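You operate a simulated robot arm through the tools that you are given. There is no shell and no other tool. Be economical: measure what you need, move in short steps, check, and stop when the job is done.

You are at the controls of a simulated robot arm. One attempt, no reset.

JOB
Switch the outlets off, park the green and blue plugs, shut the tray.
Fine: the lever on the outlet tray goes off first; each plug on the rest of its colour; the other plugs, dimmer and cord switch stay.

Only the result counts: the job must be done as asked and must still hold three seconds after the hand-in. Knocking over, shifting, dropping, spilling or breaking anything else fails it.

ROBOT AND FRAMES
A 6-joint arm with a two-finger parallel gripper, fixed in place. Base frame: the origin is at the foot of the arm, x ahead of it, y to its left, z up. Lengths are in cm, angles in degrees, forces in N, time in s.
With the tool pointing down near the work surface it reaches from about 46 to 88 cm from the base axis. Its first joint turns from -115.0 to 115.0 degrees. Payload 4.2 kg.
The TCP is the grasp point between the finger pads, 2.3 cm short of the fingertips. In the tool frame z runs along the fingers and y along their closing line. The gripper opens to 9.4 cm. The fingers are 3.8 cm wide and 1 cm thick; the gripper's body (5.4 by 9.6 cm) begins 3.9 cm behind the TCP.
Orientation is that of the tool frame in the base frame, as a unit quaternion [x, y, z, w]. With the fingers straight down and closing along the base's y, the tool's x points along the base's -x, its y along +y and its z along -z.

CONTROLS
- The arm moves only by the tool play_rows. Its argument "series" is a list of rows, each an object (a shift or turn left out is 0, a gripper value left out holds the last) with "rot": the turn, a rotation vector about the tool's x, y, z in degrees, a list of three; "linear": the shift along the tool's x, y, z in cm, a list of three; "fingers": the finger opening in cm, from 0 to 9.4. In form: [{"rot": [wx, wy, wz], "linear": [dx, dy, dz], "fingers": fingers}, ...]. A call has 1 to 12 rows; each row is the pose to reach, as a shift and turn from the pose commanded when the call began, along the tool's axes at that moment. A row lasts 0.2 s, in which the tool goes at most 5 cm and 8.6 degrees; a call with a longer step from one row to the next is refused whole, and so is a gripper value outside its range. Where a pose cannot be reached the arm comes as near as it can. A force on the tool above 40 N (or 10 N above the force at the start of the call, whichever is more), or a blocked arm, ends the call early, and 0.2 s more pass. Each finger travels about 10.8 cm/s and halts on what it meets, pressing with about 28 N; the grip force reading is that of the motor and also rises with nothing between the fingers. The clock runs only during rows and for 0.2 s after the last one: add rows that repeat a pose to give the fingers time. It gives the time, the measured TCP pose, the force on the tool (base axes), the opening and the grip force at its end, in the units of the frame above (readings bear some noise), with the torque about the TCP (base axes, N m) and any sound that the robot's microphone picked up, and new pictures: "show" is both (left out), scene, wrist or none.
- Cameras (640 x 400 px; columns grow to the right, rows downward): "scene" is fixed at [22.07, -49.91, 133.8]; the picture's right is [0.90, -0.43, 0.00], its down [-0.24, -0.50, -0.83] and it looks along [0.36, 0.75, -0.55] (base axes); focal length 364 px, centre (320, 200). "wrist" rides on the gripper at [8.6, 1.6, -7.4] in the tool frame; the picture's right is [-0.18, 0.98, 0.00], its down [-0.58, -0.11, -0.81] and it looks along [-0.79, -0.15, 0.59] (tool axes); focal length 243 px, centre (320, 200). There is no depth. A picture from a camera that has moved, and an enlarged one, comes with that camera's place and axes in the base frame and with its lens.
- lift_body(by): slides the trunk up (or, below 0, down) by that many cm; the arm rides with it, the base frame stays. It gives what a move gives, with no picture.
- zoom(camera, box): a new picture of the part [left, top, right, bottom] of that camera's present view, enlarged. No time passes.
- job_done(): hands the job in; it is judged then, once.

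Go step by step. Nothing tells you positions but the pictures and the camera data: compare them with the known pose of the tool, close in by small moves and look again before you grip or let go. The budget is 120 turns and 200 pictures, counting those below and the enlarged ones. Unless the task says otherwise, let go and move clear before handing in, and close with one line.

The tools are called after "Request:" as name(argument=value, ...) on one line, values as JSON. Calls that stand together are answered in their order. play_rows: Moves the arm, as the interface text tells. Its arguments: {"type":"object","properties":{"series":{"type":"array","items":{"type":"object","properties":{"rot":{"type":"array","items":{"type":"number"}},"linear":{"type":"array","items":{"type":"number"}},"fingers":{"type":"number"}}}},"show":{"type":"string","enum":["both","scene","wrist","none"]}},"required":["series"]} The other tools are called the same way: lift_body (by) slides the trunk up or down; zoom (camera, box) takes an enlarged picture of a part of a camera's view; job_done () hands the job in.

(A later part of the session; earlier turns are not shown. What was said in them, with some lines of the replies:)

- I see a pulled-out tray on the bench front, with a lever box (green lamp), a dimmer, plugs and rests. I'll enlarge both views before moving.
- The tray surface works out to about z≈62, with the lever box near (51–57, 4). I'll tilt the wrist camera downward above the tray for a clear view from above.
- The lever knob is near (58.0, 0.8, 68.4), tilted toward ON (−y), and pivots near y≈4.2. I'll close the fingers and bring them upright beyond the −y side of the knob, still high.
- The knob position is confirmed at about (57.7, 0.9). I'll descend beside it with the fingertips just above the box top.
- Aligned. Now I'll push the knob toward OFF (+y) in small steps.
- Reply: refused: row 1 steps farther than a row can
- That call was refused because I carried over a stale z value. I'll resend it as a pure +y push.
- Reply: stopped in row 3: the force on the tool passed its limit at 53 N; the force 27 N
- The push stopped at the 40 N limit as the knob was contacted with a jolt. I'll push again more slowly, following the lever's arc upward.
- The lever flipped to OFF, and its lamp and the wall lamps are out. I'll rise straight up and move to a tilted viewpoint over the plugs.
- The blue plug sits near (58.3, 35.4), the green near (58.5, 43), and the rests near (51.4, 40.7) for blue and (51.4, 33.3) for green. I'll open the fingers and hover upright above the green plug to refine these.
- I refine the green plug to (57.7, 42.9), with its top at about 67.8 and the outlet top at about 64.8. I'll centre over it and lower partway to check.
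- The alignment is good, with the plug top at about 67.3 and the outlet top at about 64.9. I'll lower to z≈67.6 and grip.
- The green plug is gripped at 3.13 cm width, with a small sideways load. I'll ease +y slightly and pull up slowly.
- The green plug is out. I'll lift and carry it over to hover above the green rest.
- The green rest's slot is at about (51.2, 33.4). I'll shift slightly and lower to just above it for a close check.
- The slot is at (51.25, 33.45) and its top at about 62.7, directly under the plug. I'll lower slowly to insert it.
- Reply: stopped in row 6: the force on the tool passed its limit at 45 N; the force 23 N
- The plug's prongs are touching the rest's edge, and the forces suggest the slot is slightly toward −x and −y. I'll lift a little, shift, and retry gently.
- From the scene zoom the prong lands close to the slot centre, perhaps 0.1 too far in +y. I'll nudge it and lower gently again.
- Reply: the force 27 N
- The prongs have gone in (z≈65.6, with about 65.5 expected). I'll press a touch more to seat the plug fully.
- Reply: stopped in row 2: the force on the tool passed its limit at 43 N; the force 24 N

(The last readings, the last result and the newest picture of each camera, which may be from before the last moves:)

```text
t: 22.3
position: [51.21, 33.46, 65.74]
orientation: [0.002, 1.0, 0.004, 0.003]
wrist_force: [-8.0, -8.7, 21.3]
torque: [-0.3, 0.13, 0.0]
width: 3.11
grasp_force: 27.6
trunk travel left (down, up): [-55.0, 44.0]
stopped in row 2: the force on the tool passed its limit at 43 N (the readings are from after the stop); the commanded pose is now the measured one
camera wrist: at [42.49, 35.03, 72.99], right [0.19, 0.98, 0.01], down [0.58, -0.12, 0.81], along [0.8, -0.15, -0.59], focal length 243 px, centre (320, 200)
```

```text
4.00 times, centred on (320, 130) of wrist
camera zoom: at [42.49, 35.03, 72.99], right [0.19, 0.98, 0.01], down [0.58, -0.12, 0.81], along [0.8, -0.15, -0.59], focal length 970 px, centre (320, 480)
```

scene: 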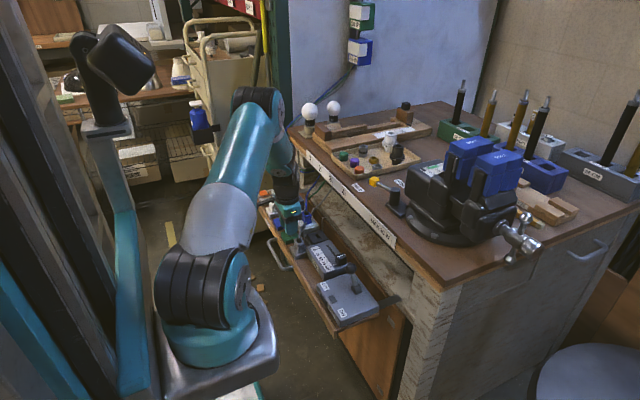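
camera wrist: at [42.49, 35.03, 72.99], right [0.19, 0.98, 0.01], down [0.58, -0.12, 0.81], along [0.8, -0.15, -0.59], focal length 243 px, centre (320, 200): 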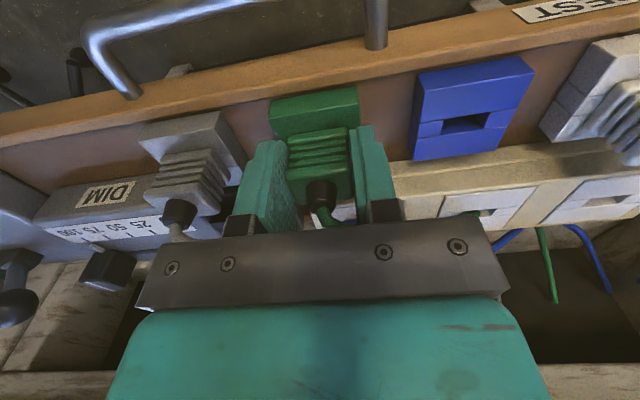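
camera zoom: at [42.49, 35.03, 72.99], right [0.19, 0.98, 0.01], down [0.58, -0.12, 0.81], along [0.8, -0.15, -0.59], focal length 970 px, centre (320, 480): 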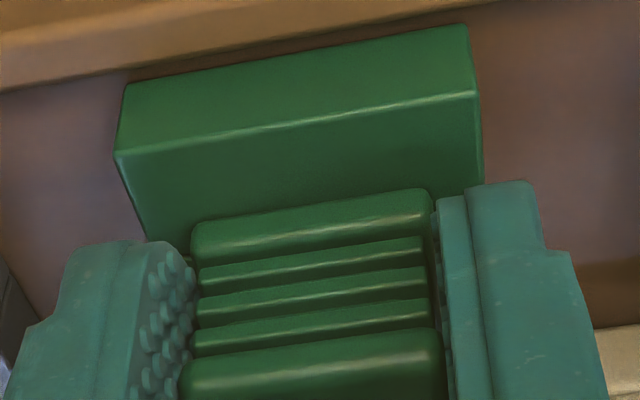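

It looks nearly seated. I'll open the fingers and rise to inspect.

Request:
play_rows(series=[{"linear": [0, 0, 0], "fingers": 5.5}, {"linear": [0, 0, 0], "fingers": 5.5}, {"linear": [0, 0, -2]}, {"linear": [0, 0, -5]}, {"linear": [0, 0, -8]}, {"linear": [0, 0, -8]}])

Request:
zoom(camera="wrist", box=[240, 20, 440, 145])

Request:
zoom(camera="scene", box=[274, 205, 324, 240])

```text
t: 23.7
position: [51.11, 33.65, 73.43]
orientation: [0.002, 1.0, 0.004, 0.003]
wrist_force: [0.8, -0.1, 1.1]
torque: [0.03, -0.01, -0.02]
width: 5.51
grasp_force: 0.0
trunk travel left (down, up): [-55.0, 44.0]
camera wrist: at [42.41, 35.12, 80.78], right [0.19, 0.98, 0.01], down [0.58, -0.12, 0.81], along [0.8, -0.15, -0.59], focal length 243 px, centre (320, 200)
```

scene: 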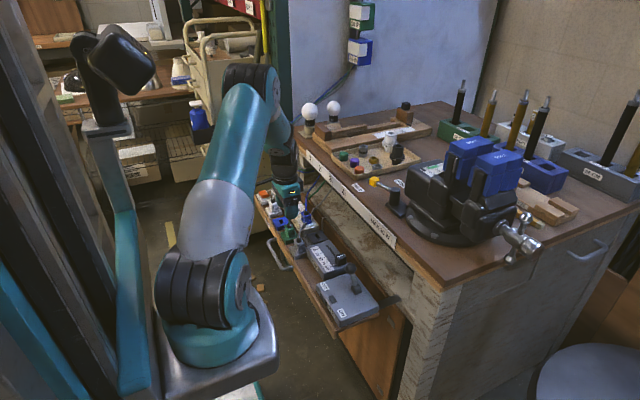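
wrist: 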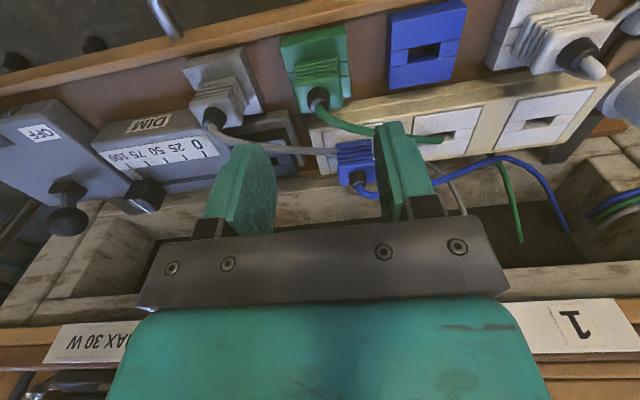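

```text
3.20 times, centred on (340, 82) of wrist
camera zoom: at [42.41, 35.12, 80.78], right [0.19, 0.98, 0.01], down [0.58, -0.12, 0.81], along [0.8, -0.15, -0.59], focal length 776 px, centre (256, 576)
```

zoom: 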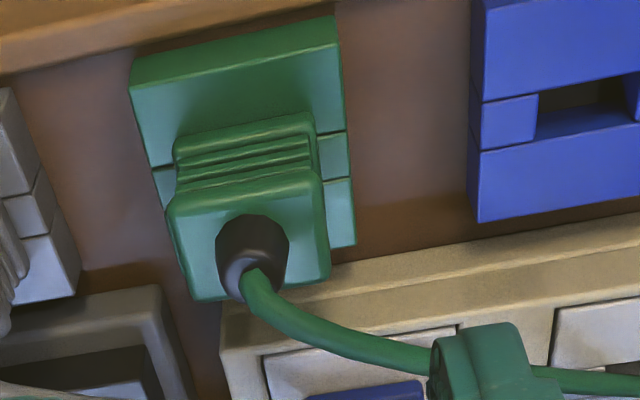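

```text
11.43 times, centred on (299, 222) of scene
camera zoom: at [22.07, -49.91, 133.8], right [0.9, -0.43, 0.0], down [-0.24, -0.5, -0.83], along [0.36, 0.75, -0.55], focal length 4164 px, centre (560, -57)
```

zoom: 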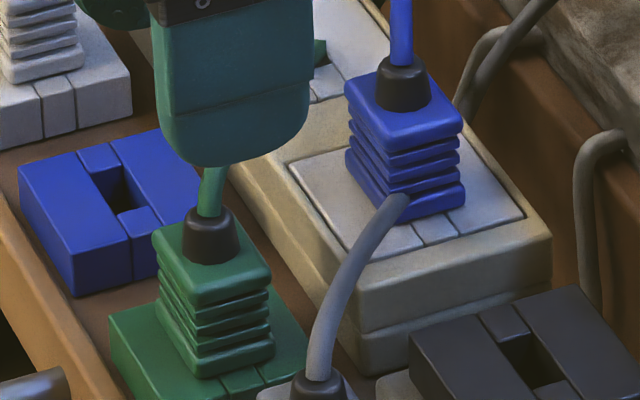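

The green plug is seated flush on its rest. Next I'll hover above the blue plug.

Request:
play_rows(series=[{"linear": [-2.1, 0.75, 0], "fingers": 6}, {"linear": [-4.2, 1.5, 0], "rot": [0.46, 0.34, -0.23]}, {"linear": [-6.4, 2.25, 0], "rot": [0.46, 0.34, -0.23]}, {"linear": [-6.4, 2.25, 2.9], "rot": [0.46, 0.34, -0.23]}, {"linear": [-6.4, 2.25, 2.9], "rot": [0.46, 0.34, -0.23]}], show="wrist")

Request:
zoom(camera="wrist", box=[240, 60, 400, 160])

Request:
zoom(camera="scene", box=[274, 195, 324, 230])

```text
t: 24.9
position: [57.68, 35.58, 70.85]
orientation: [-0.001, 1.0, -0.001, 0.001]
wrist_force: [0.4, 0.1, -0.5]
torque: [0.01, -0.05, 0.01]
width: 6.0
grasp_force: 0.0
trunk travel left (down, up): [-55.0, 44.0]
camera wrist: at [48.97, 37.15, 78.2], right [0.18, 0.98, 0.0], down [0.58, -0.11, 0.81], along [0.79, -0.15, -0.59], focal length 243 px, centre (320, 200)
```

wrist: 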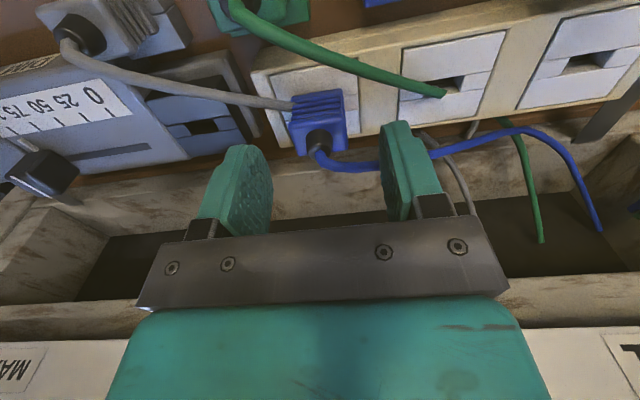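

```text
4.00 times, centred on (320, 110) of wrist
camera zoom: at [48.97, 37.15, 78.2], right [0.18, 0.98, 0.0], down [0.58, -0.11, 0.81], along [0.79, -0.15, -0.59], focal length 970 px, centre (320, 560)
```

zoom: 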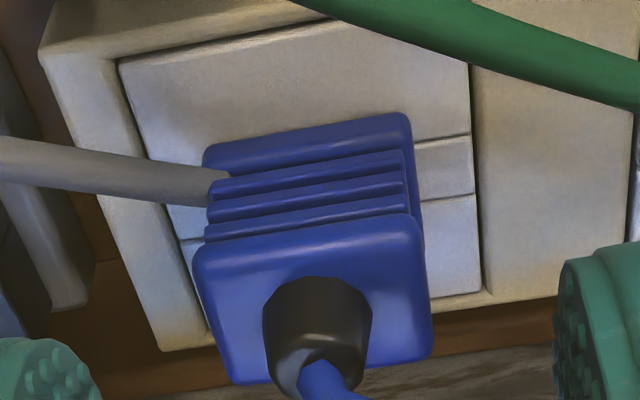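

```text
11.43 times, centred on (299, 212) of scene
camera zoom: at [22.07, -49.91, 133.8], right [0.9, -0.43, 0.0], down [-0.24, -0.5, -0.83], along [0.36, 0.75, -0.55], focal length 4164 px, centre (560, 57)
```

zoom: 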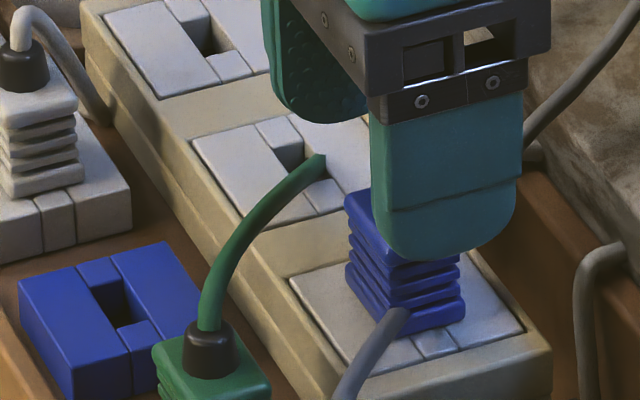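

The blue plug is centred under the tool. I'll lower, grip it, and pull slowly.

Request:
play_rows(series=[{"linear": [0, 0, 1.6]}, {"linear": [0, 0, 3.2]}, {"linear": [0, 0, 3.2]}, {"linear": [0, 0, 3.2], "fingers": 4.5}, {"linear": [0, 0, 3.2], "fingers": 1.5}, {"linear": [0, 0, 3.2], "fingers": 1.5}], show="wrist")

```text
t: 26.3
position: [57.66, 35.54, 67.5]
orientation: [0.001, 1.0, -0.002, 0.001]
wrist_force: [-2.4, -16.5, 4.6]
torque: [-0.18, 0.03, -0.12]
width: 3.1
grasp_force: 27.8
trunk travel left (down, up): [-55.0, 44.0]
camera wrist: at [48.97, 37.11, 74.9], right [0.19, 0.98, 0.0], down [0.58, -0.11, 0.81], along [0.79, -0.15, -0.59], focal length 243 px, centre (320, 200)
```

wrist: 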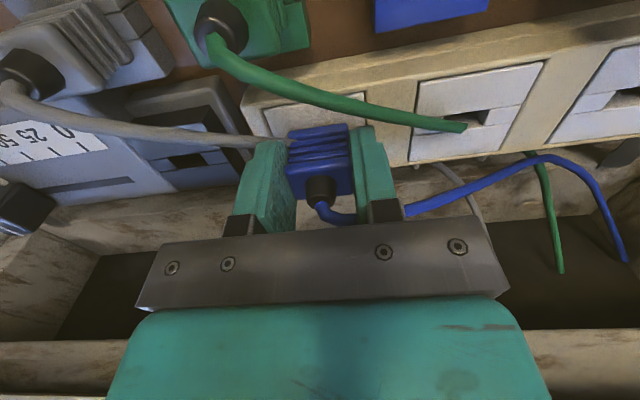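

Blue is gripped, with a slight −y load. I'll ease toward −y and pull up.

Request:
play_rows(series=[{"linear": [0, -0.14, 0]}, {"linear": [0, -0.14, -0.3]}, {"linear": [0, -0.14, -0.6]}, {"linear": [0, -0.14, -1]}, {"linear": [0, -0.14, -1.5]}, {"linear": [0, -0.14, -2]}, {"linear": [0, -0.14, -2.6]}, {"linear": [0, -0.14, -4]}, {"linear": [0, -0.14, -8]}], show="scene")

```text
t: 28.3
position: [57.57, 35.65, 75.45]
orientation: [0.0, 1.0, -0.001, 0.0]
wrist_force: [-0.9, 0.1, -0.5]
torque: [0.01, 0.0, -0.01]
width: 3.11
grasp_force: 28.4
trunk travel left (down, up): [-55.0, 44.0]
```

scene: 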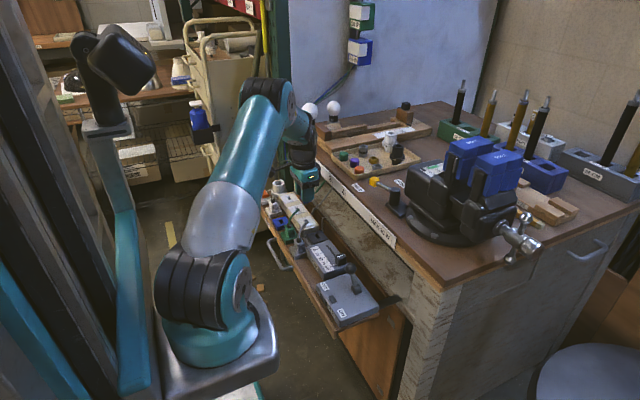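

The blue plug is out. I'll carry it over the blue rest and lower partway.

Request:
play_rows(series=[{"linear": [3.1, 2.5, 0]}, {"linear": [6.3, 5, 0]}, {"linear": [6.3, 5, 0]}, {"linear": [6.3, 5, 4]}, {"linear": [6.3, 5, 7]}, {"linear": [6.3, 5, 7]}], show="wrist")

Request:
zoom(camera="wrist", box=[240, 50, 400, 150])

Request:
zoom(camera="scene", box=[272, 213, 292, 225])

```text
t: 29.7
position: [51.36, 40.59, 68.61]
orientation: [0.0, 1.0, -0.001, 0.001]
wrist_force: [0.2, -0.6, 0.2]
torque: [-0.01, 0.0, -0.02]
width: 3.13
grasp_force: 27.8
trunk travel left (down, up): [-55.0, 44.0]
camera wrist: at [42.6, 42.12, 76.05], right [0.18, 0.98, 0.0], down [0.58, -0.11, 0.81], along [0.79, -0.15, -0.59], focal length 243 px, centre (320, 200)
```

wrist: 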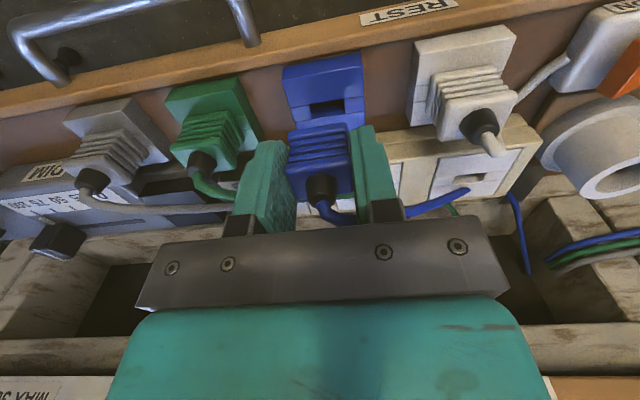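

```text
4.00 times, centred on (320, 100) of wrist
camera zoom: at [42.6, 42.12, 76.05], right [0.18, 0.98, 0.0], down [0.58, -0.11, 0.81], along [0.79, -0.15, -0.59], focal length 970 px, centre (320, 600)
```

zoom: 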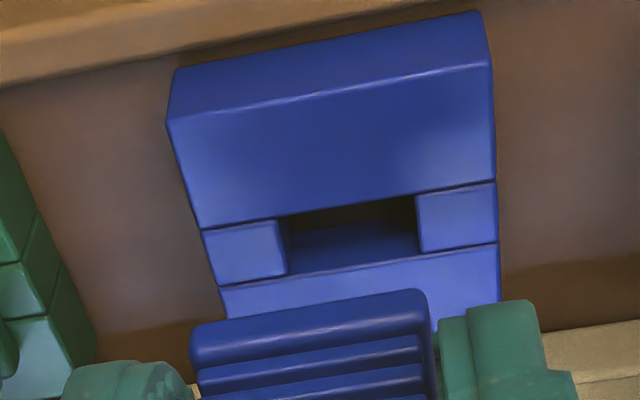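

```text
16.00 times, centred on (282, 219) of scene
camera zoom: at [22.07, -49.91, 133.8], right [0.9, -0.43, 0.0], down [-0.24, -0.5, -0.83], along [0.36, 0.75, -0.55], focal length 5830 px, centre (928, -104)
```

zoom: 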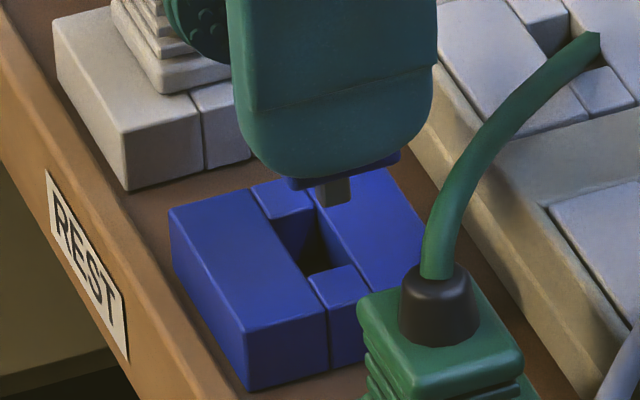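

The slot is about 0.5 cm further toward +y than the plug. I'll shift, lower by 1.3, and check.

Request:
play_rows(series=[{"linear": [0.08, 0.54, 0]}, {"linear": [0.08, 0.54, 0.6]}, {"linear": [0.08, 0.54, 1.2]}, {"linear": [0.08, 0.54, 1.2]}], show="none")

Request:
zoom(camera="wrist", box=[240, 70, 400, 170])

Request:
zoom(camera="scene", box=[272, 213, 292, 225])

```text
t: 30.7
position: [51.2, 41.09, 67.3]
orientation: [0.0, 1.0, -0.001, 0.001]
wrist_force: [0.0, 0.4, -0.1]
torque: [0.01, 0.0, 0.0]
width: 3.11
grasp_force: 28.3
trunk travel left (down, up): [-55.0, 44.0]
```

```text
4.00 times, centred on (320, 120) of wrist
camera zoom: at [42.53, 42.67, 74.65], right [0.18, 0.98, 0.0], down [0.58, -0.11, 0.81], along [0.79, -0.15, -0.59], focal length 970 px, centre (320, 520)
```

zoom: 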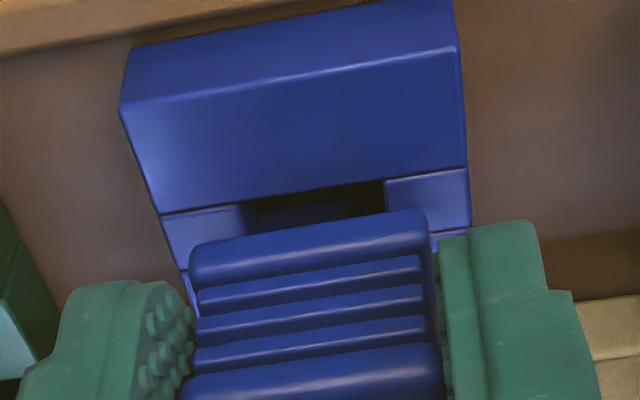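

```text
16.00 times, centred on (282, 219) of scene
camera zoom: at [22.07, -49.91, 133.8], right [0.9, -0.43, 0.0], down [-0.24, -0.5, -0.83], along [0.36, 0.75, -0.55], focal length 5830 px, centre (928, -104)
```

zoom: 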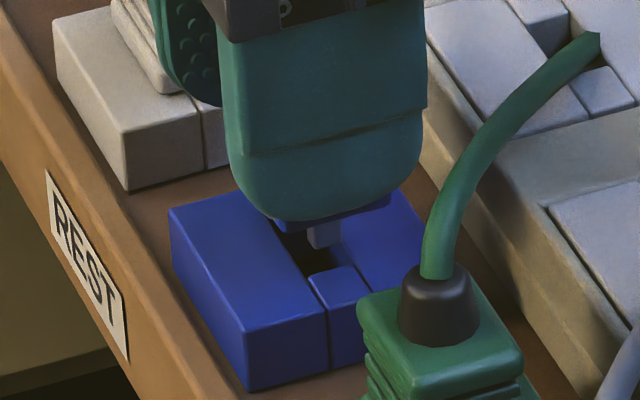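

The blue plug looks aligned, though it sits a little lower in the fingers than green did. I'll lower it gently.

Request:
play_rows(series=[{"linear": [0.05, 0, 0.2]}, {"linear": [0.05, 0, 0.4]}, {"linear": [0.05, 0, 0.6]}, {"linear": [0.05, 0, 0.8]}, {"linear": [0.05, 0, 1.0]}, {"linear": [0.05, 0, 1.2]}, {"linear": [0.05, 0, 1.4]}, {"linear": [0.05, 0, 1.6]}], show="none")

Request:
zoom(camera="wrist", box=[240, 70, 400, 170])

Request:
zoom(camera="scene", box=[272, 213, 292, 225])

```text
t: 32.5
position: [51.2, 40.98, 65.9]
orientation: [0.001, 1.0, -0.001, 0.001]
wrist_force: [-5.2, -26.8, 20.0]
torque: [-0.34, -0.01, -0.09]
width: 3.11
grasp_force: 27.7
trunk travel left (down, up): [-55.0, 44.0]
```

```text
4.00 times, centred on (320, 120) of wrist
camera zoom: at [42.55, 42.61, 73.23], right [0.19, 0.98, 0.0], down [0.58, -0.11, 0.81], along [0.79, -0.15, -0.59], focal length 970 px, centre (320, 520)
```

zoom: 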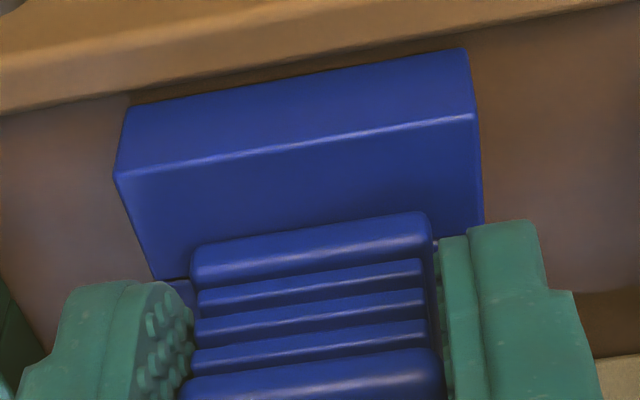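

```text
16.00 times, centred on (282, 219) of scene
camera zoom: at [22.07, -49.91, 133.8], right [0.9, -0.43, 0.0], down [-0.24, -0.5, -0.83], along [0.36, 0.75, -0.55], focal length 5830 px, centre (928, -104)
```

zoom: 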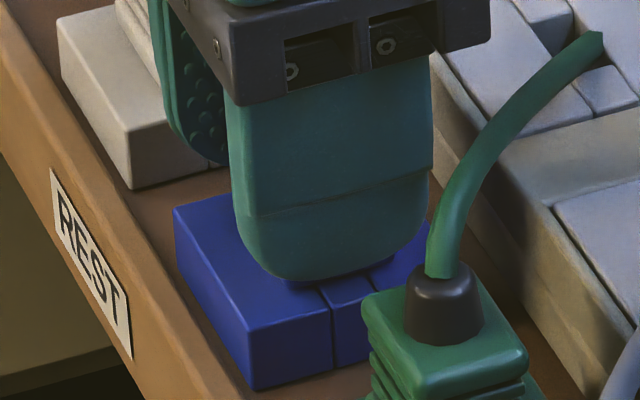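

It's inserted most of the way with a −y side load. I'll ease −y and press the last bit.

Request:
play_rows(series=[{"linear": [0.05, -0.2, 0]}, {"linear": [0.05, -0.2, 0.1]}, {"linear": [0.05, -0.2, 0.25]}, {"linear": [0.05, -0.2, 0.4]}], show="none")

Request:
zoom(camera="scene", box=[272, 213, 292, 225])

```text
t: 33.7
position: [51.28, 40.96, 65.61]
orientation: [-0.001, 1.0, 0.001, 0.001]
wrist_force: [-5.8, -15.2, 20.4]
torque: [-0.34, 0.05, 0.0]
width: 3.1
grasp_force: 28.4
trunk travel left (down, up): [-55.0, 44.0]
stopped in row 4: the force on the tool passed its limit at 45 N (the readings are from after the stop); the commanded pose is now the measured one
```

```text
16.00 times, centred on (282, 219) of scene
camera zoom: at [22.07, -49.91, 133.8], right [0.9, -0.43, 0.0], down [-0.24, -0.5, -0.83], along [0.36, 0.75, -0.55], focal length 5830 px, centre (928, -104)
```

zoom: 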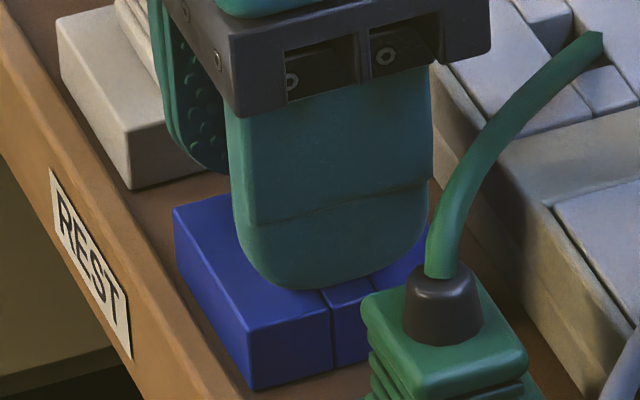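

It's at the seat depth. I'll release and rise to inspect.

Request:
play_rows(series=[{"linear": [0, 0, 0], "fingers": 5}, {"linear": [0, 0, 0], "fingers": 5}, {"linear": [0, 0, -2]}, {"linear": [0, 0, -5]}, {"linear": [0, 0, -9]}, {"linear": [0, 0, -9]}])

Request:
zoom(camera="wrist", box=[210, 0, 410, 125])

Request:
zoom(camera="scene", box=[262, 200, 302, 228])

```text
t: 35.1
position: [51.14, 40.99, 74.42]
orientation: [0.0, 1.0, 0.002, 0.002]
wrist_force: [-0.6, -0.6, -1.6]
torque: [0.0, 0.03, 0.01]
width: 5.0
grasp_force: 0.0
trunk travel left (down, up): [-55.0, 44.0]
camera wrist: at [42.36, 42.55, 81.82], right [0.18, 0.98, 0.0], down [0.58, -0.11, 0.81], along [0.8, -0.15, -0.59], focal length 243 px, centre (320, 200)
```

scene: 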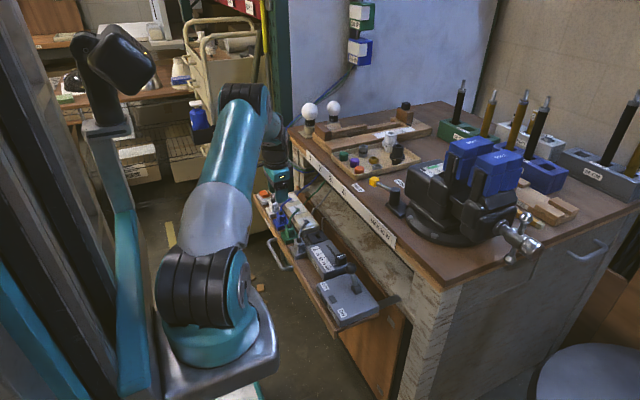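
wrist: 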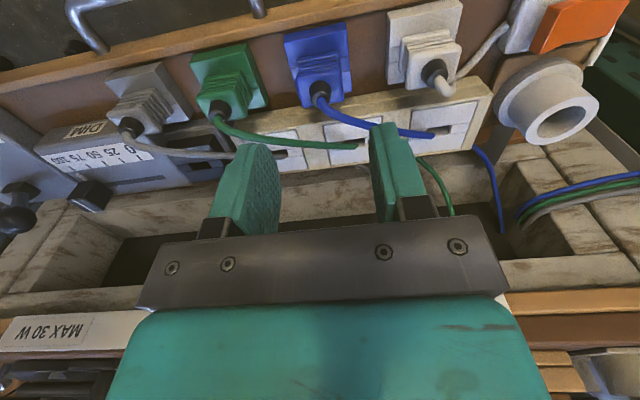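

```text
3.20 times, centred on (310, 62) of wrist
camera zoom: at [42.36, 42.55, 81.82], right [0.18, 0.98, 0.0], down [0.58, -0.11, 0.81], along [0.8, -0.15, -0.59], focal length 776 px, centre (352, 640)
```

zoom: 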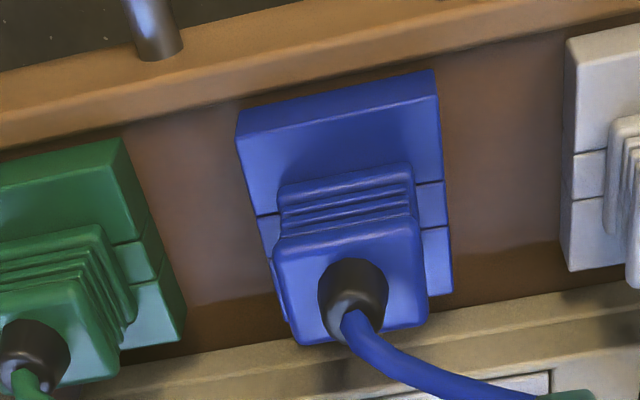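

```text
14.29 times, centred on (282, 214) of scene
camera zoom: at [22.07, -49.91, 133.8], right [0.9, -0.43, 0.0], down [-0.24, -0.5, -0.83], along [0.36, 0.75, -0.55], focal length 5205 px, centre (863, 0)
```

zoom: 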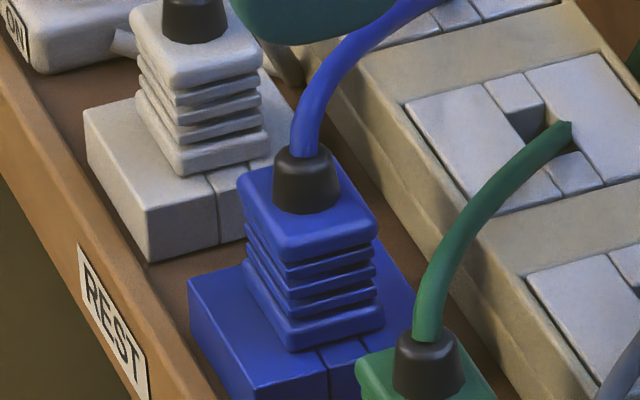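

Both plugs sit flush on their rests. Before shutting the tray I'll look closely at its front board and handle.

Request:
zoom(camera="scene", box=[245, 185, 325, 275])

Request:
zoom(camera="scene", box=[290, 240, 440, 380])

Request:
zoom(camera="wrist", box=[0, 0, 320, 110])

```text
4.44 times, centred on (285, 230) of scene
camera zoom: at [22.07, -49.91, 133.8], right [0.9, -0.43, 0.0], down [-0.24, -0.5, -0.83], along [0.36, 0.75, -0.55], focal length 1619 px, centre (476, 67)
```

zoom: 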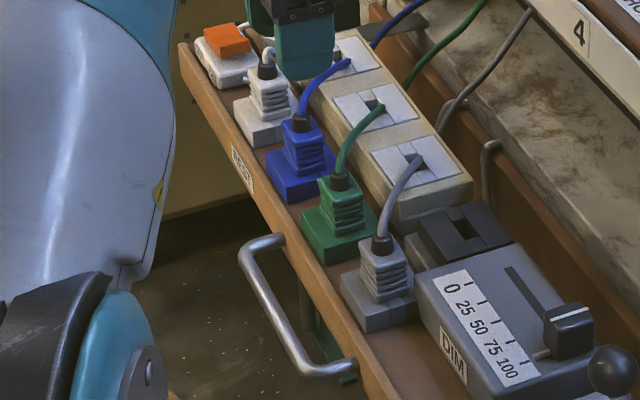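

```text
2.86 times, centred on (365, 310) of scene
camera zoom: at [22.07, -49.91, 133.8], right [0.9, -0.43, 0.0], down [-0.24, -0.5, -0.83], along [0.36, 0.75, -0.55], focal length 1041 px, centre (191, -114)
```

zoom: 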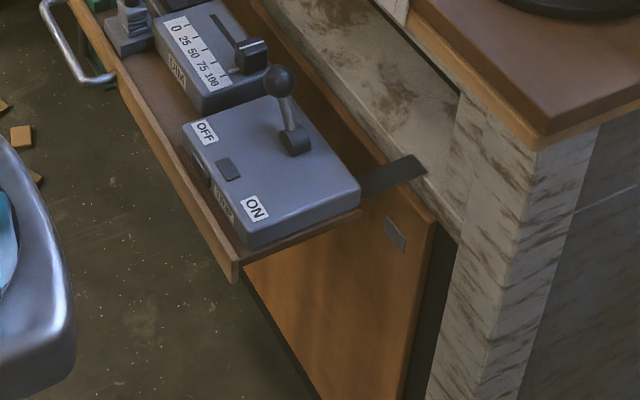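

```text
2.00 times, centred on (160, 55) of wrist
camera zoom: at [42.36, 42.55, 81.82], right [0.18, 0.98, 0.0], down [0.58, -0.11, 0.81], along [0.8, -0.15, -0.59], focal length 485 px, centre (640, 490)
```

zoom: 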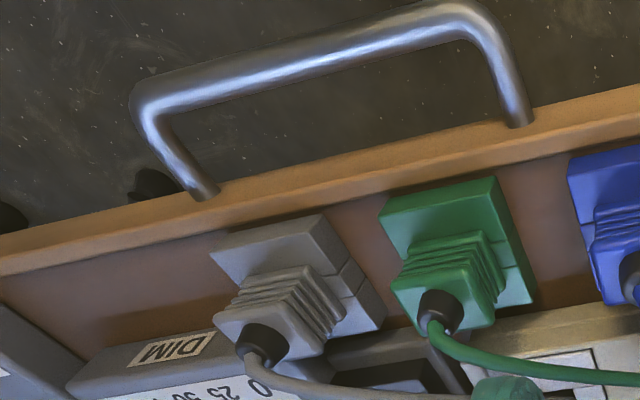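

The handle bar is near (45, 30, 59), and the front board's face is at x≈47.5. I'll close the fingers, tilt so the tips lead forward, and come down in front of the board beside the handle at y≈40.8.

Request:
play_rows(series=[{"linear": [2.5, -0.1, -1], "rot": [0, -7.5, 0], "fingers": 0}, {"linear": [5, -0.1, -1], "rot": [0, -15, 0]}, {"linear": [7.5, -0.2, -1], "rot": [0, -22.5, 0]}, {"linear": [10.1, -0.2, -1], "rot": [0, -30, 0]}, {"linear": [10.1, -0.2, 3], "rot": [0, -30, 0]}, {"linear": [10.1, -0.2, 7], "rot": [0, -30, 0]}, {"linear": [10.1, -0.2, 10], "rot": [0, -30, 0]}, {"linear": [10.1, -0.2, 10], "rot": [0, -30, 0]}])

Request:
zoom(camera="scene", box=[235, 165, 335, 265])

```text
t: 36.9
position: [41.13, 40.94, 64.75]
orientation: [0.0, 0.965, 0.002, 0.262]
wrist_force: [0.3, -0.1, -0.8]
torque: [0.0, 0.0, -0.02]
width: 0.01
grasp_force: 28.0
trunk travel left (down, up): [-55.0, 44.0]
camera wrist: at [29.94, 42.47, 66.81], right [0.16, 0.98, 0.1], down [0.1, -0.11, 0.99], along [0.98, -0.15, -0.11], focal length 243 px, centre (320, 200)
```

scene: 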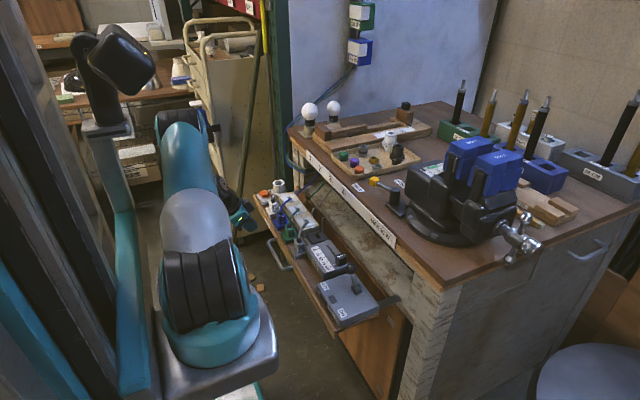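
wrist: 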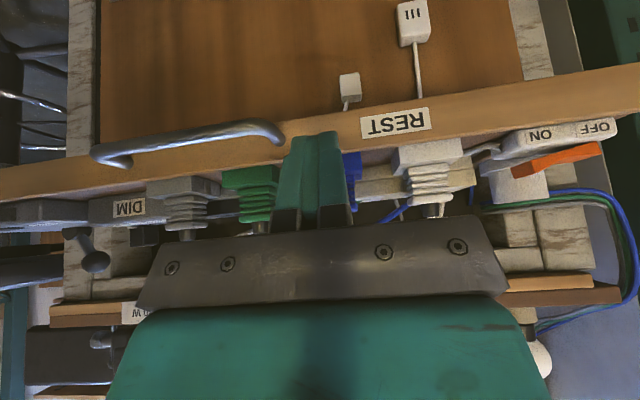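

```text
4.00 times, centred on (285, 215) of scene
camera zoom: at [22.07, -49.91, 133.8], right [0.9, -0.43, 0.0], down [-0.24, -0.5, -0.83], along [0.36, 0.75, -0.55], focal length 1457 px, centre (460, 140)
```

zoom: 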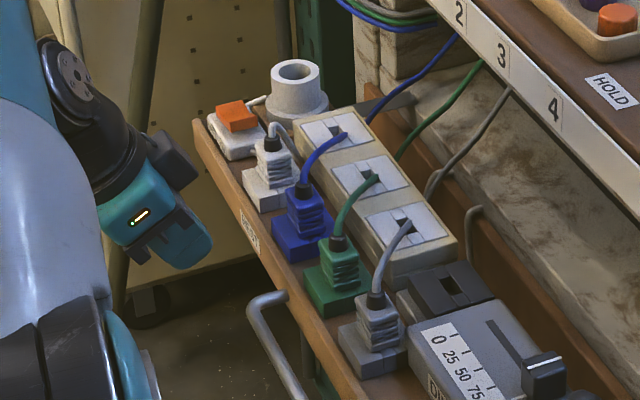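

This level view shows the board spans z≈58.2–61.1. I'll lower so the leading edge sits at z≈59.7, then advance gently into the board.

Request:
play_rows(series=[{"linear": [1.0, 0, 1.73]}, {"linear": [2.0, 0, 3.46]}, {"linear": [0.7, 0, 4.21]}, {"linear": [-0.4, 0, 4.86]}, {"linear": [-0.8, 0, 5.11]}, {"linear": [-1.2, 0, 5.36]}, {"linear": [-1.7, 0, 5.6]}, {"linear": [-2.1, 0, 5.86]}, {"linear": [-2.76, 0, 6.21]}, {"linear": [-3.2, 0, 6.46]}])

```text
t: 39.1
position: [47.02, 40.87, 60.5]
orientation: [0.0, 0.965, 0.002, 0.261]
wrist_force: [-2.4, 2.3, -0.2]
torque: [0.02, 0.01, -0.01]
width: 0.0
grasp_force: 27.9
trunk travel left (down, up): [-55.0, 44.0]
camera wrist: at [35.88, 42.46, 62.55], right [0.16, 0.98, 0.1], down [0.1, -0.11, 0.99], along [0.98, -0.15, -0.11], focal length 243 px, centre (320, 200)
```

scene: 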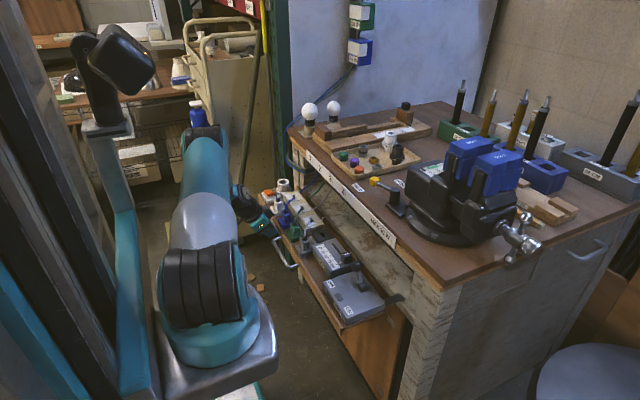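
wrist: 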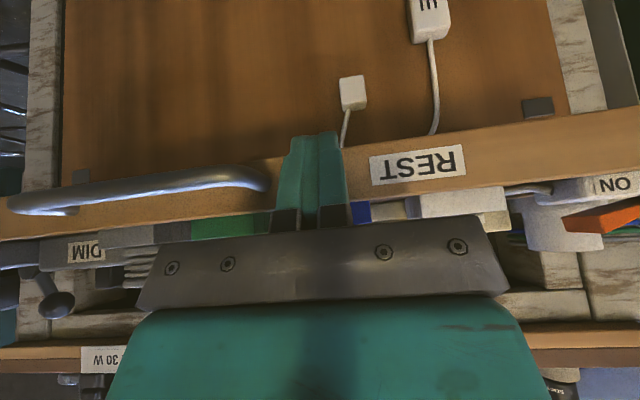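

The tray slides easily. I'll keep pushing it in.

Request:
play_rows(series=[{"linear": [-0.78, 0, 0.45]}, {"linear": [-1.56, 0, 0.9]}, {"linear": [-2.34, 0, 1.35]}, {"linear": [-3.12, 0, 1.8]}, {"linear": [-3.9, 0, 2.25]}, {"linear": [-4.68, 0, 2.7]}, {"linear": [-5.46, 0, 3.15]}, {"linear": [-6.24, 0, 3.6]}, {"linear": [-7.02, 0, 4.05]}, {"linear": [-7.8, 0, 4.5]}])

```text
t: 41.3
position: [56.24, 40.96, 60.38]
orientation: [0.0, 0.966, 0.001, 0.26]
wrist_force: [-1.0, -1.1, -0.7]
torque: [-0.02, 0.09, -0.02]
width: 0.02
grasp_force: 27.6
trunk travel left (down, up): [-55.0, 44.0]
camera wrist: at [44.99, 42.48, 62.52], right [0.16, 0.98, 0.1], down [0.1, -0.11, 0.99], along [0.98, -0.15, -0.11], focal length 243 px, centre (320, 200)
```

scene: 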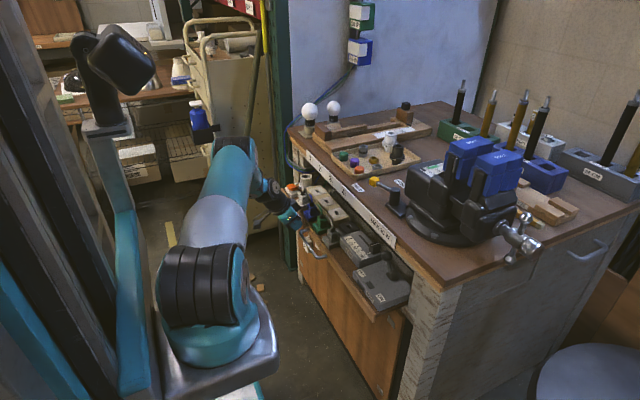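
wrist: 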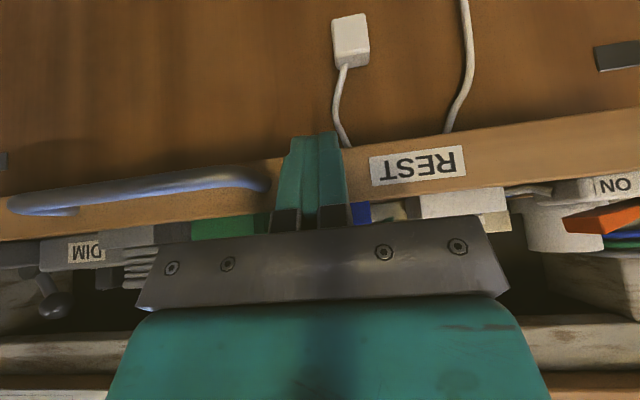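

It's going in smoothly, so I'll continue until it stops.

Request:
play_rows(series=[{"linear": [-0.7, 0, 0.4]}, {"linear": [-1.4, 0, 0.8]}, {"linear": [-2.1, 0, 1.2]}, {"linear": [-2.8, 0, 1.6]}, {"linear": [-3.5, 0, 2.0]}, {"linear": [-4.2, 0, 2.4]}, {"linear": [-4.9, 0, 2.8]}])

Request:
zoom(camera="scene", box=[260, 160, 440, 330])

```text
t: 42.9
position: [61.76, 40.83, 60.7]
orientation: [0.0, 0.965, 0.002, 0.261]
wrist_force: [-4.8, -0.7, 1.3]
torque: [-0.03, 0.03, -0.03]
width: 0.02
grasp_force: 28.2
trunk travel left (down, up): [-55.0, 44.0]
camera wrist: at [50.57, 42.41, 62.67], right [0.16, 0.98, 0.1], down [0.1, -0.11, 0.99], along [0.98, -0.15, -0.11], focal length 243 px, centre (320, 200)
```

scene: 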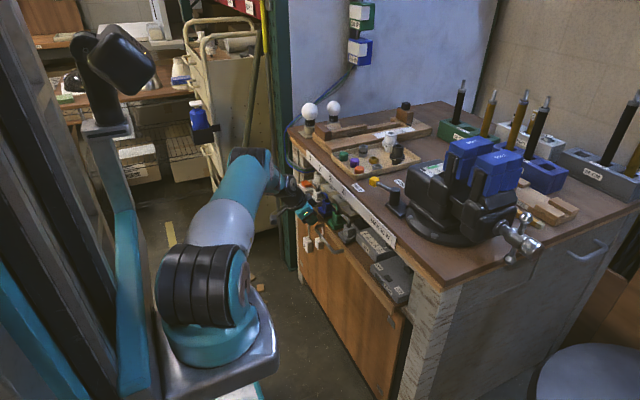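
wrist: 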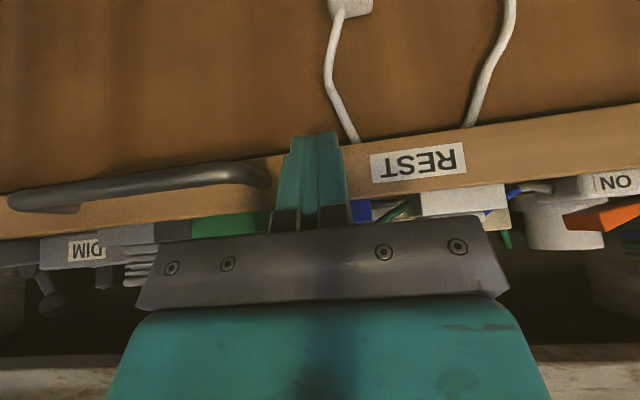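

```text
2.35 times, centred on (350, 245) of scene
camera zoom: at [22.07, -49.91, 133.8], right [0.9, -0.43, 0.0], down [-0.24, -0.5, -0.83], along [0.36, 0.75, -0.55], focal length 857 px, centre (249, 94)
```

zoom: 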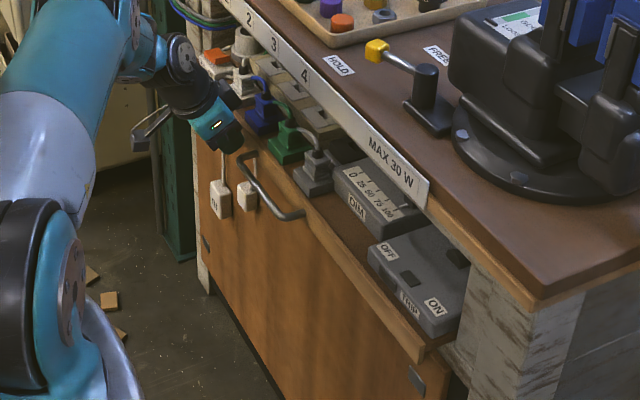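

Still moving freely. I'll continue more slowly toward the stop.

Request:
play_rows(series=[{"linear": [-0.43, 0, 0.25]}, {"linear": [-0.87, 0, 0.5]}, {"linear": [-1.3, 0, 0.75]}, {"linear": [-1.73, 0, 1.0]}, {"linear": [-2.16, 0, 1.25]}, {"linear": [-2.6, 0, 1.5]}, {"linear": [-3.03, 0, 1.75]}, {"linear": [-3.46, 0, 2.0]}, {"linear": [-3.9, 0, 2.25]}, {"linear": [-4.33, 0, 2.5]}])

Request:
zoom(camera="scene", box=[260, 160, 440, 330])

```text
t: 43.4
position: [61.87, 40.95, 60.42]
orientation: [-0.004, 0.966, 0.0, 0.257]
wrist_force: [-10.5, -0.4, 3.5]
torque: [0.01, 0.04, -0.03]
width: 0.0
grasp_force: 28.1
trunk travel left (down, up): [-55.0, 44.0]
stopped in row 2: the force on the tool passed its limit at 59 N (the readings are from after the stop); the commanded pose is now the measured one
camera wrist: at [50.59, 42.49, 62.59], right [0.15, 0.98, 0.09], down [0.11, -0.1, 0.99], along [0.98, -0.14, -0.12], focal length 243 px, centre (320, 200)
```

scene: 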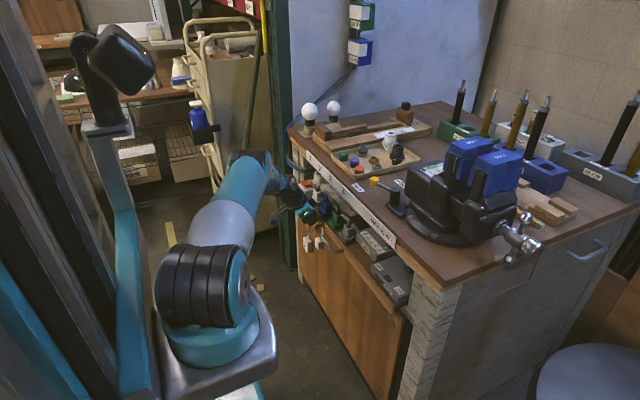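
wrist: 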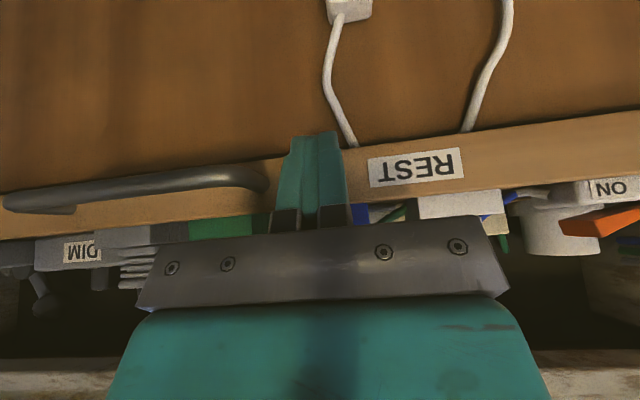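

```text
2.35 times, centred on (350, 245) of scene
camera zoom: at [22.07, -49.91, 133.8], right [0.9, -0.43, 0.0], down [-0.24, -0.5, -0.83], along [0.36, 0.75, -0.55], focal length 857 px, centre (249, 94)
```

zoom: 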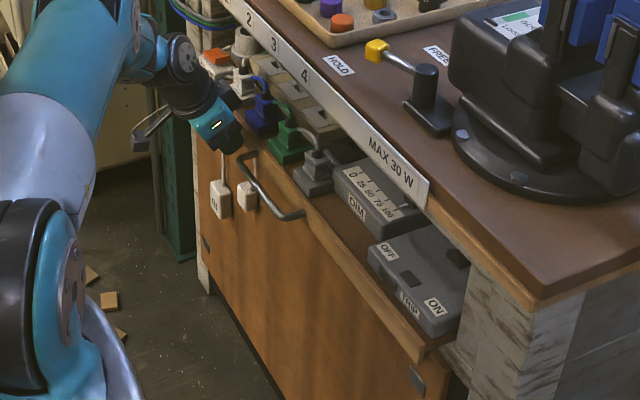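

It has hit something firm at board x≈64.7, which is probably the end stop. I'll push gently once more to confirm.

Request:
play_rows(series=[{"linear": [-0.1, 0, 0.06]}, {"linear": [-0.2, 0, 0.12]}, {"linear": [-0.3, 0, 0.17]}, {"linear": [-0.4, 0, 0.23]}, {"linear": [-0.5, 0, 0.29]}, {"linear": [-0.6, 0, 0.35]}], show="none")

Request:
zoom(camera="scene", box=[350, 240, 430, 330])

Request:
zoom(camera="scene", box=[280, 160, 360, 260])

```text
t: 44.2
position: [61.89, 40.95, 60.24]
orientation: [-0.007, 0.968, -0.002, 0.253]
wrist_force: [-10.8, 1.2, 3.9]
torque: [-0.02, -0.01, -0.04]
width: 0.01
grasp_force: 28.0
trunk travel left (down, up): [-55.0, 44.0]
stopped in row 3: the force on the tool passed its limit at 43 N (the readings are from after the stop); the commanded pose is now the measured one
```

```text
4.44 times, centred on (390, 285) of scene
camera zoom: at [22.07, -49.91, 133.8], right [0.9, -0.43, 0.0], down [-0.24, -0.5, -0.83], along [0.36, 0.75, -0.55], focal length 1619 px, centre (9, -178)
```

zoom: 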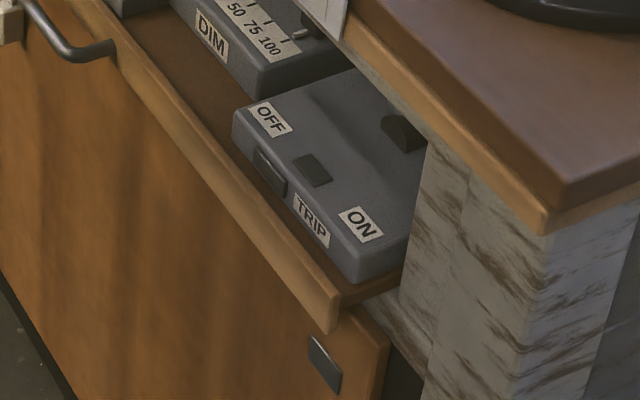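

```text
4.00 times, centred on (320, 210) of scene
camera zoom: at [22.07, -49.91, 133.8], right [0.9, -0.43, 0.0], down [-0.24, -0.5, -0.83], along [0.36, 0.75, -0.55], focal length 1457 px, centre (320, 160)
```

zoom: 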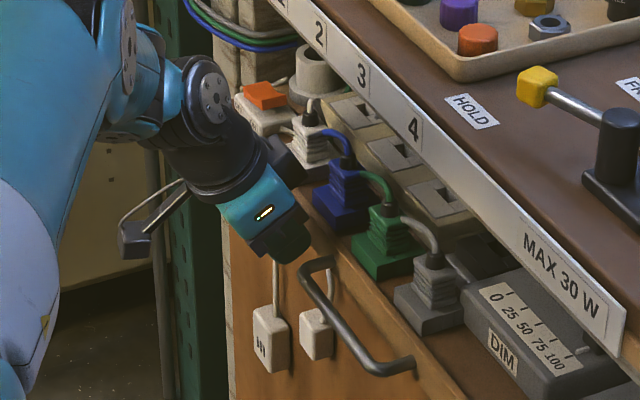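

The board sits firmly against the cabinet front like a closed drawer. I'll back the hand straight off and check that it stays shut.

Request:
play_rows(series=[{"linear": [1.7, 0, -1]}, {"linear": [4.3, 0, -2.5]}, {"linear": [7.8, 0, -4.5]}, {"linear": [11.2, 0, -6.5]}, {"linear": [9.2, 0, -10]}, {"linear": [7.2, 0, -13.4]}, {"linear": [7.2, 0, -13.4]}])

Request:
zoom(camera="scene", box=[270, 150, 430, 330])

Request:
zoom(camera="wrist", box=[0, 0, 640, 230])

```text
t: 45.8
position: [49.21, 40.96, 68.36]
orientation: [-0.006, 0.967, -0.002, 0.254]
wrist_force: [-0.8, -0.3, 1.3]
torque: [-0.03, -0.02, -0.01]
width: 0.0
grasp_force: 28.3
trunk travel left (down, up): [-55.0, 44.0]
camera wrist: at [37.97, 42.4, 70.52], right [0.15, 0.98, 0.08], down [0.11, -0.1, 0.99], along [0.98, -0.14, -0.12], focal length 243 px, centre (320, 200)
```

scene: 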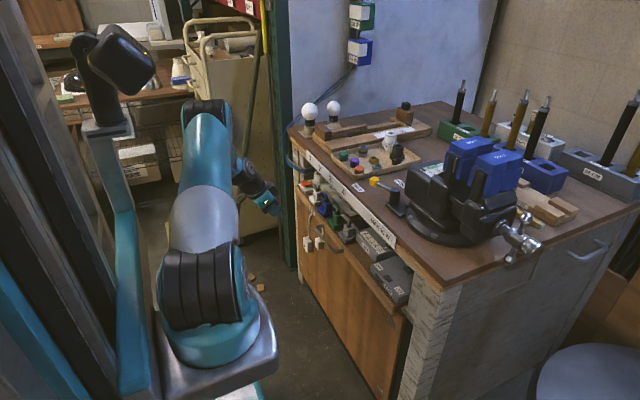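
wrist: 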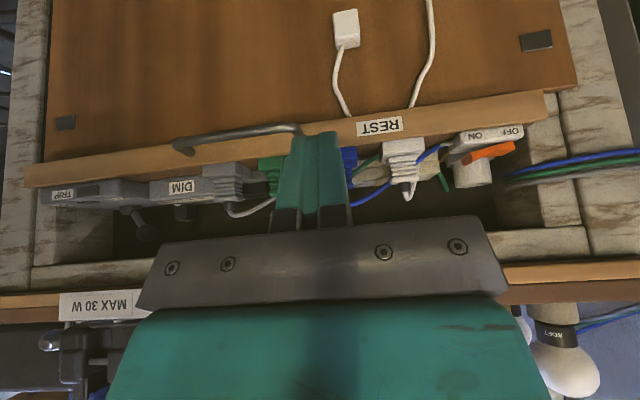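

```text
2.22 times, centred on (350, 240) of scene
camera zoom: at [22.07, -49.91, 133.8], right [0.9, -0.43, 0.0], down [-0.24, -0.5, -0.83], along [0.36, 0.75, -0.55], focal length 810 px, centre (253, 111)
```

zoom: 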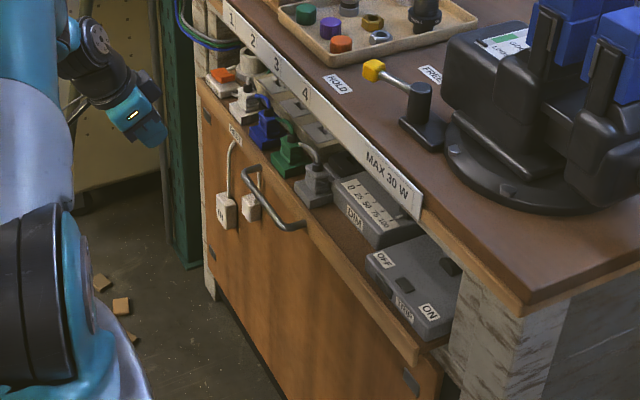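

```text
1.00 times, centred on (320, 115) of wrist (not enlarged: the box is as wide or as high as the picture)
camera zoom: at [37.97, 42.4, 70.52], right [0.15, 0.98, 0.08], down [0.11, -0.1, 0.99], along [0.98, -0.14, -0.12], focal length 243 px, centre (320, 285)
```

zoom: 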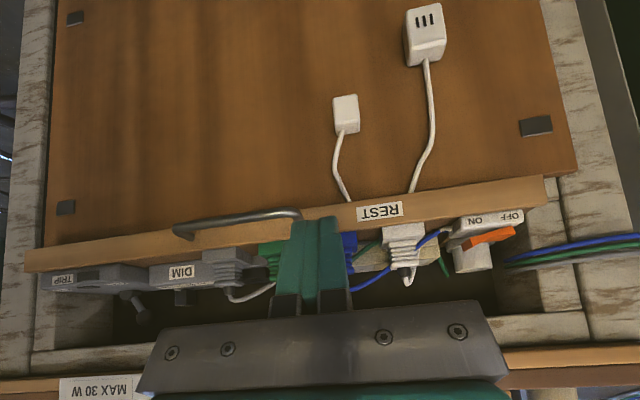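

The tray is shut: its board is flush with the bench front and stayed put after I backed away. The lever is still OFF, both plugs sit on their own rests, and the hand is clear, so I'm handing in.

Request:
job_done()

```text
The job is handed in.
```

I switched the outlets off first, parked the green and blue plugs on the rests of their own colour, and shut the tray. The other plugs, the dimmer and the cord switch were left as they were.
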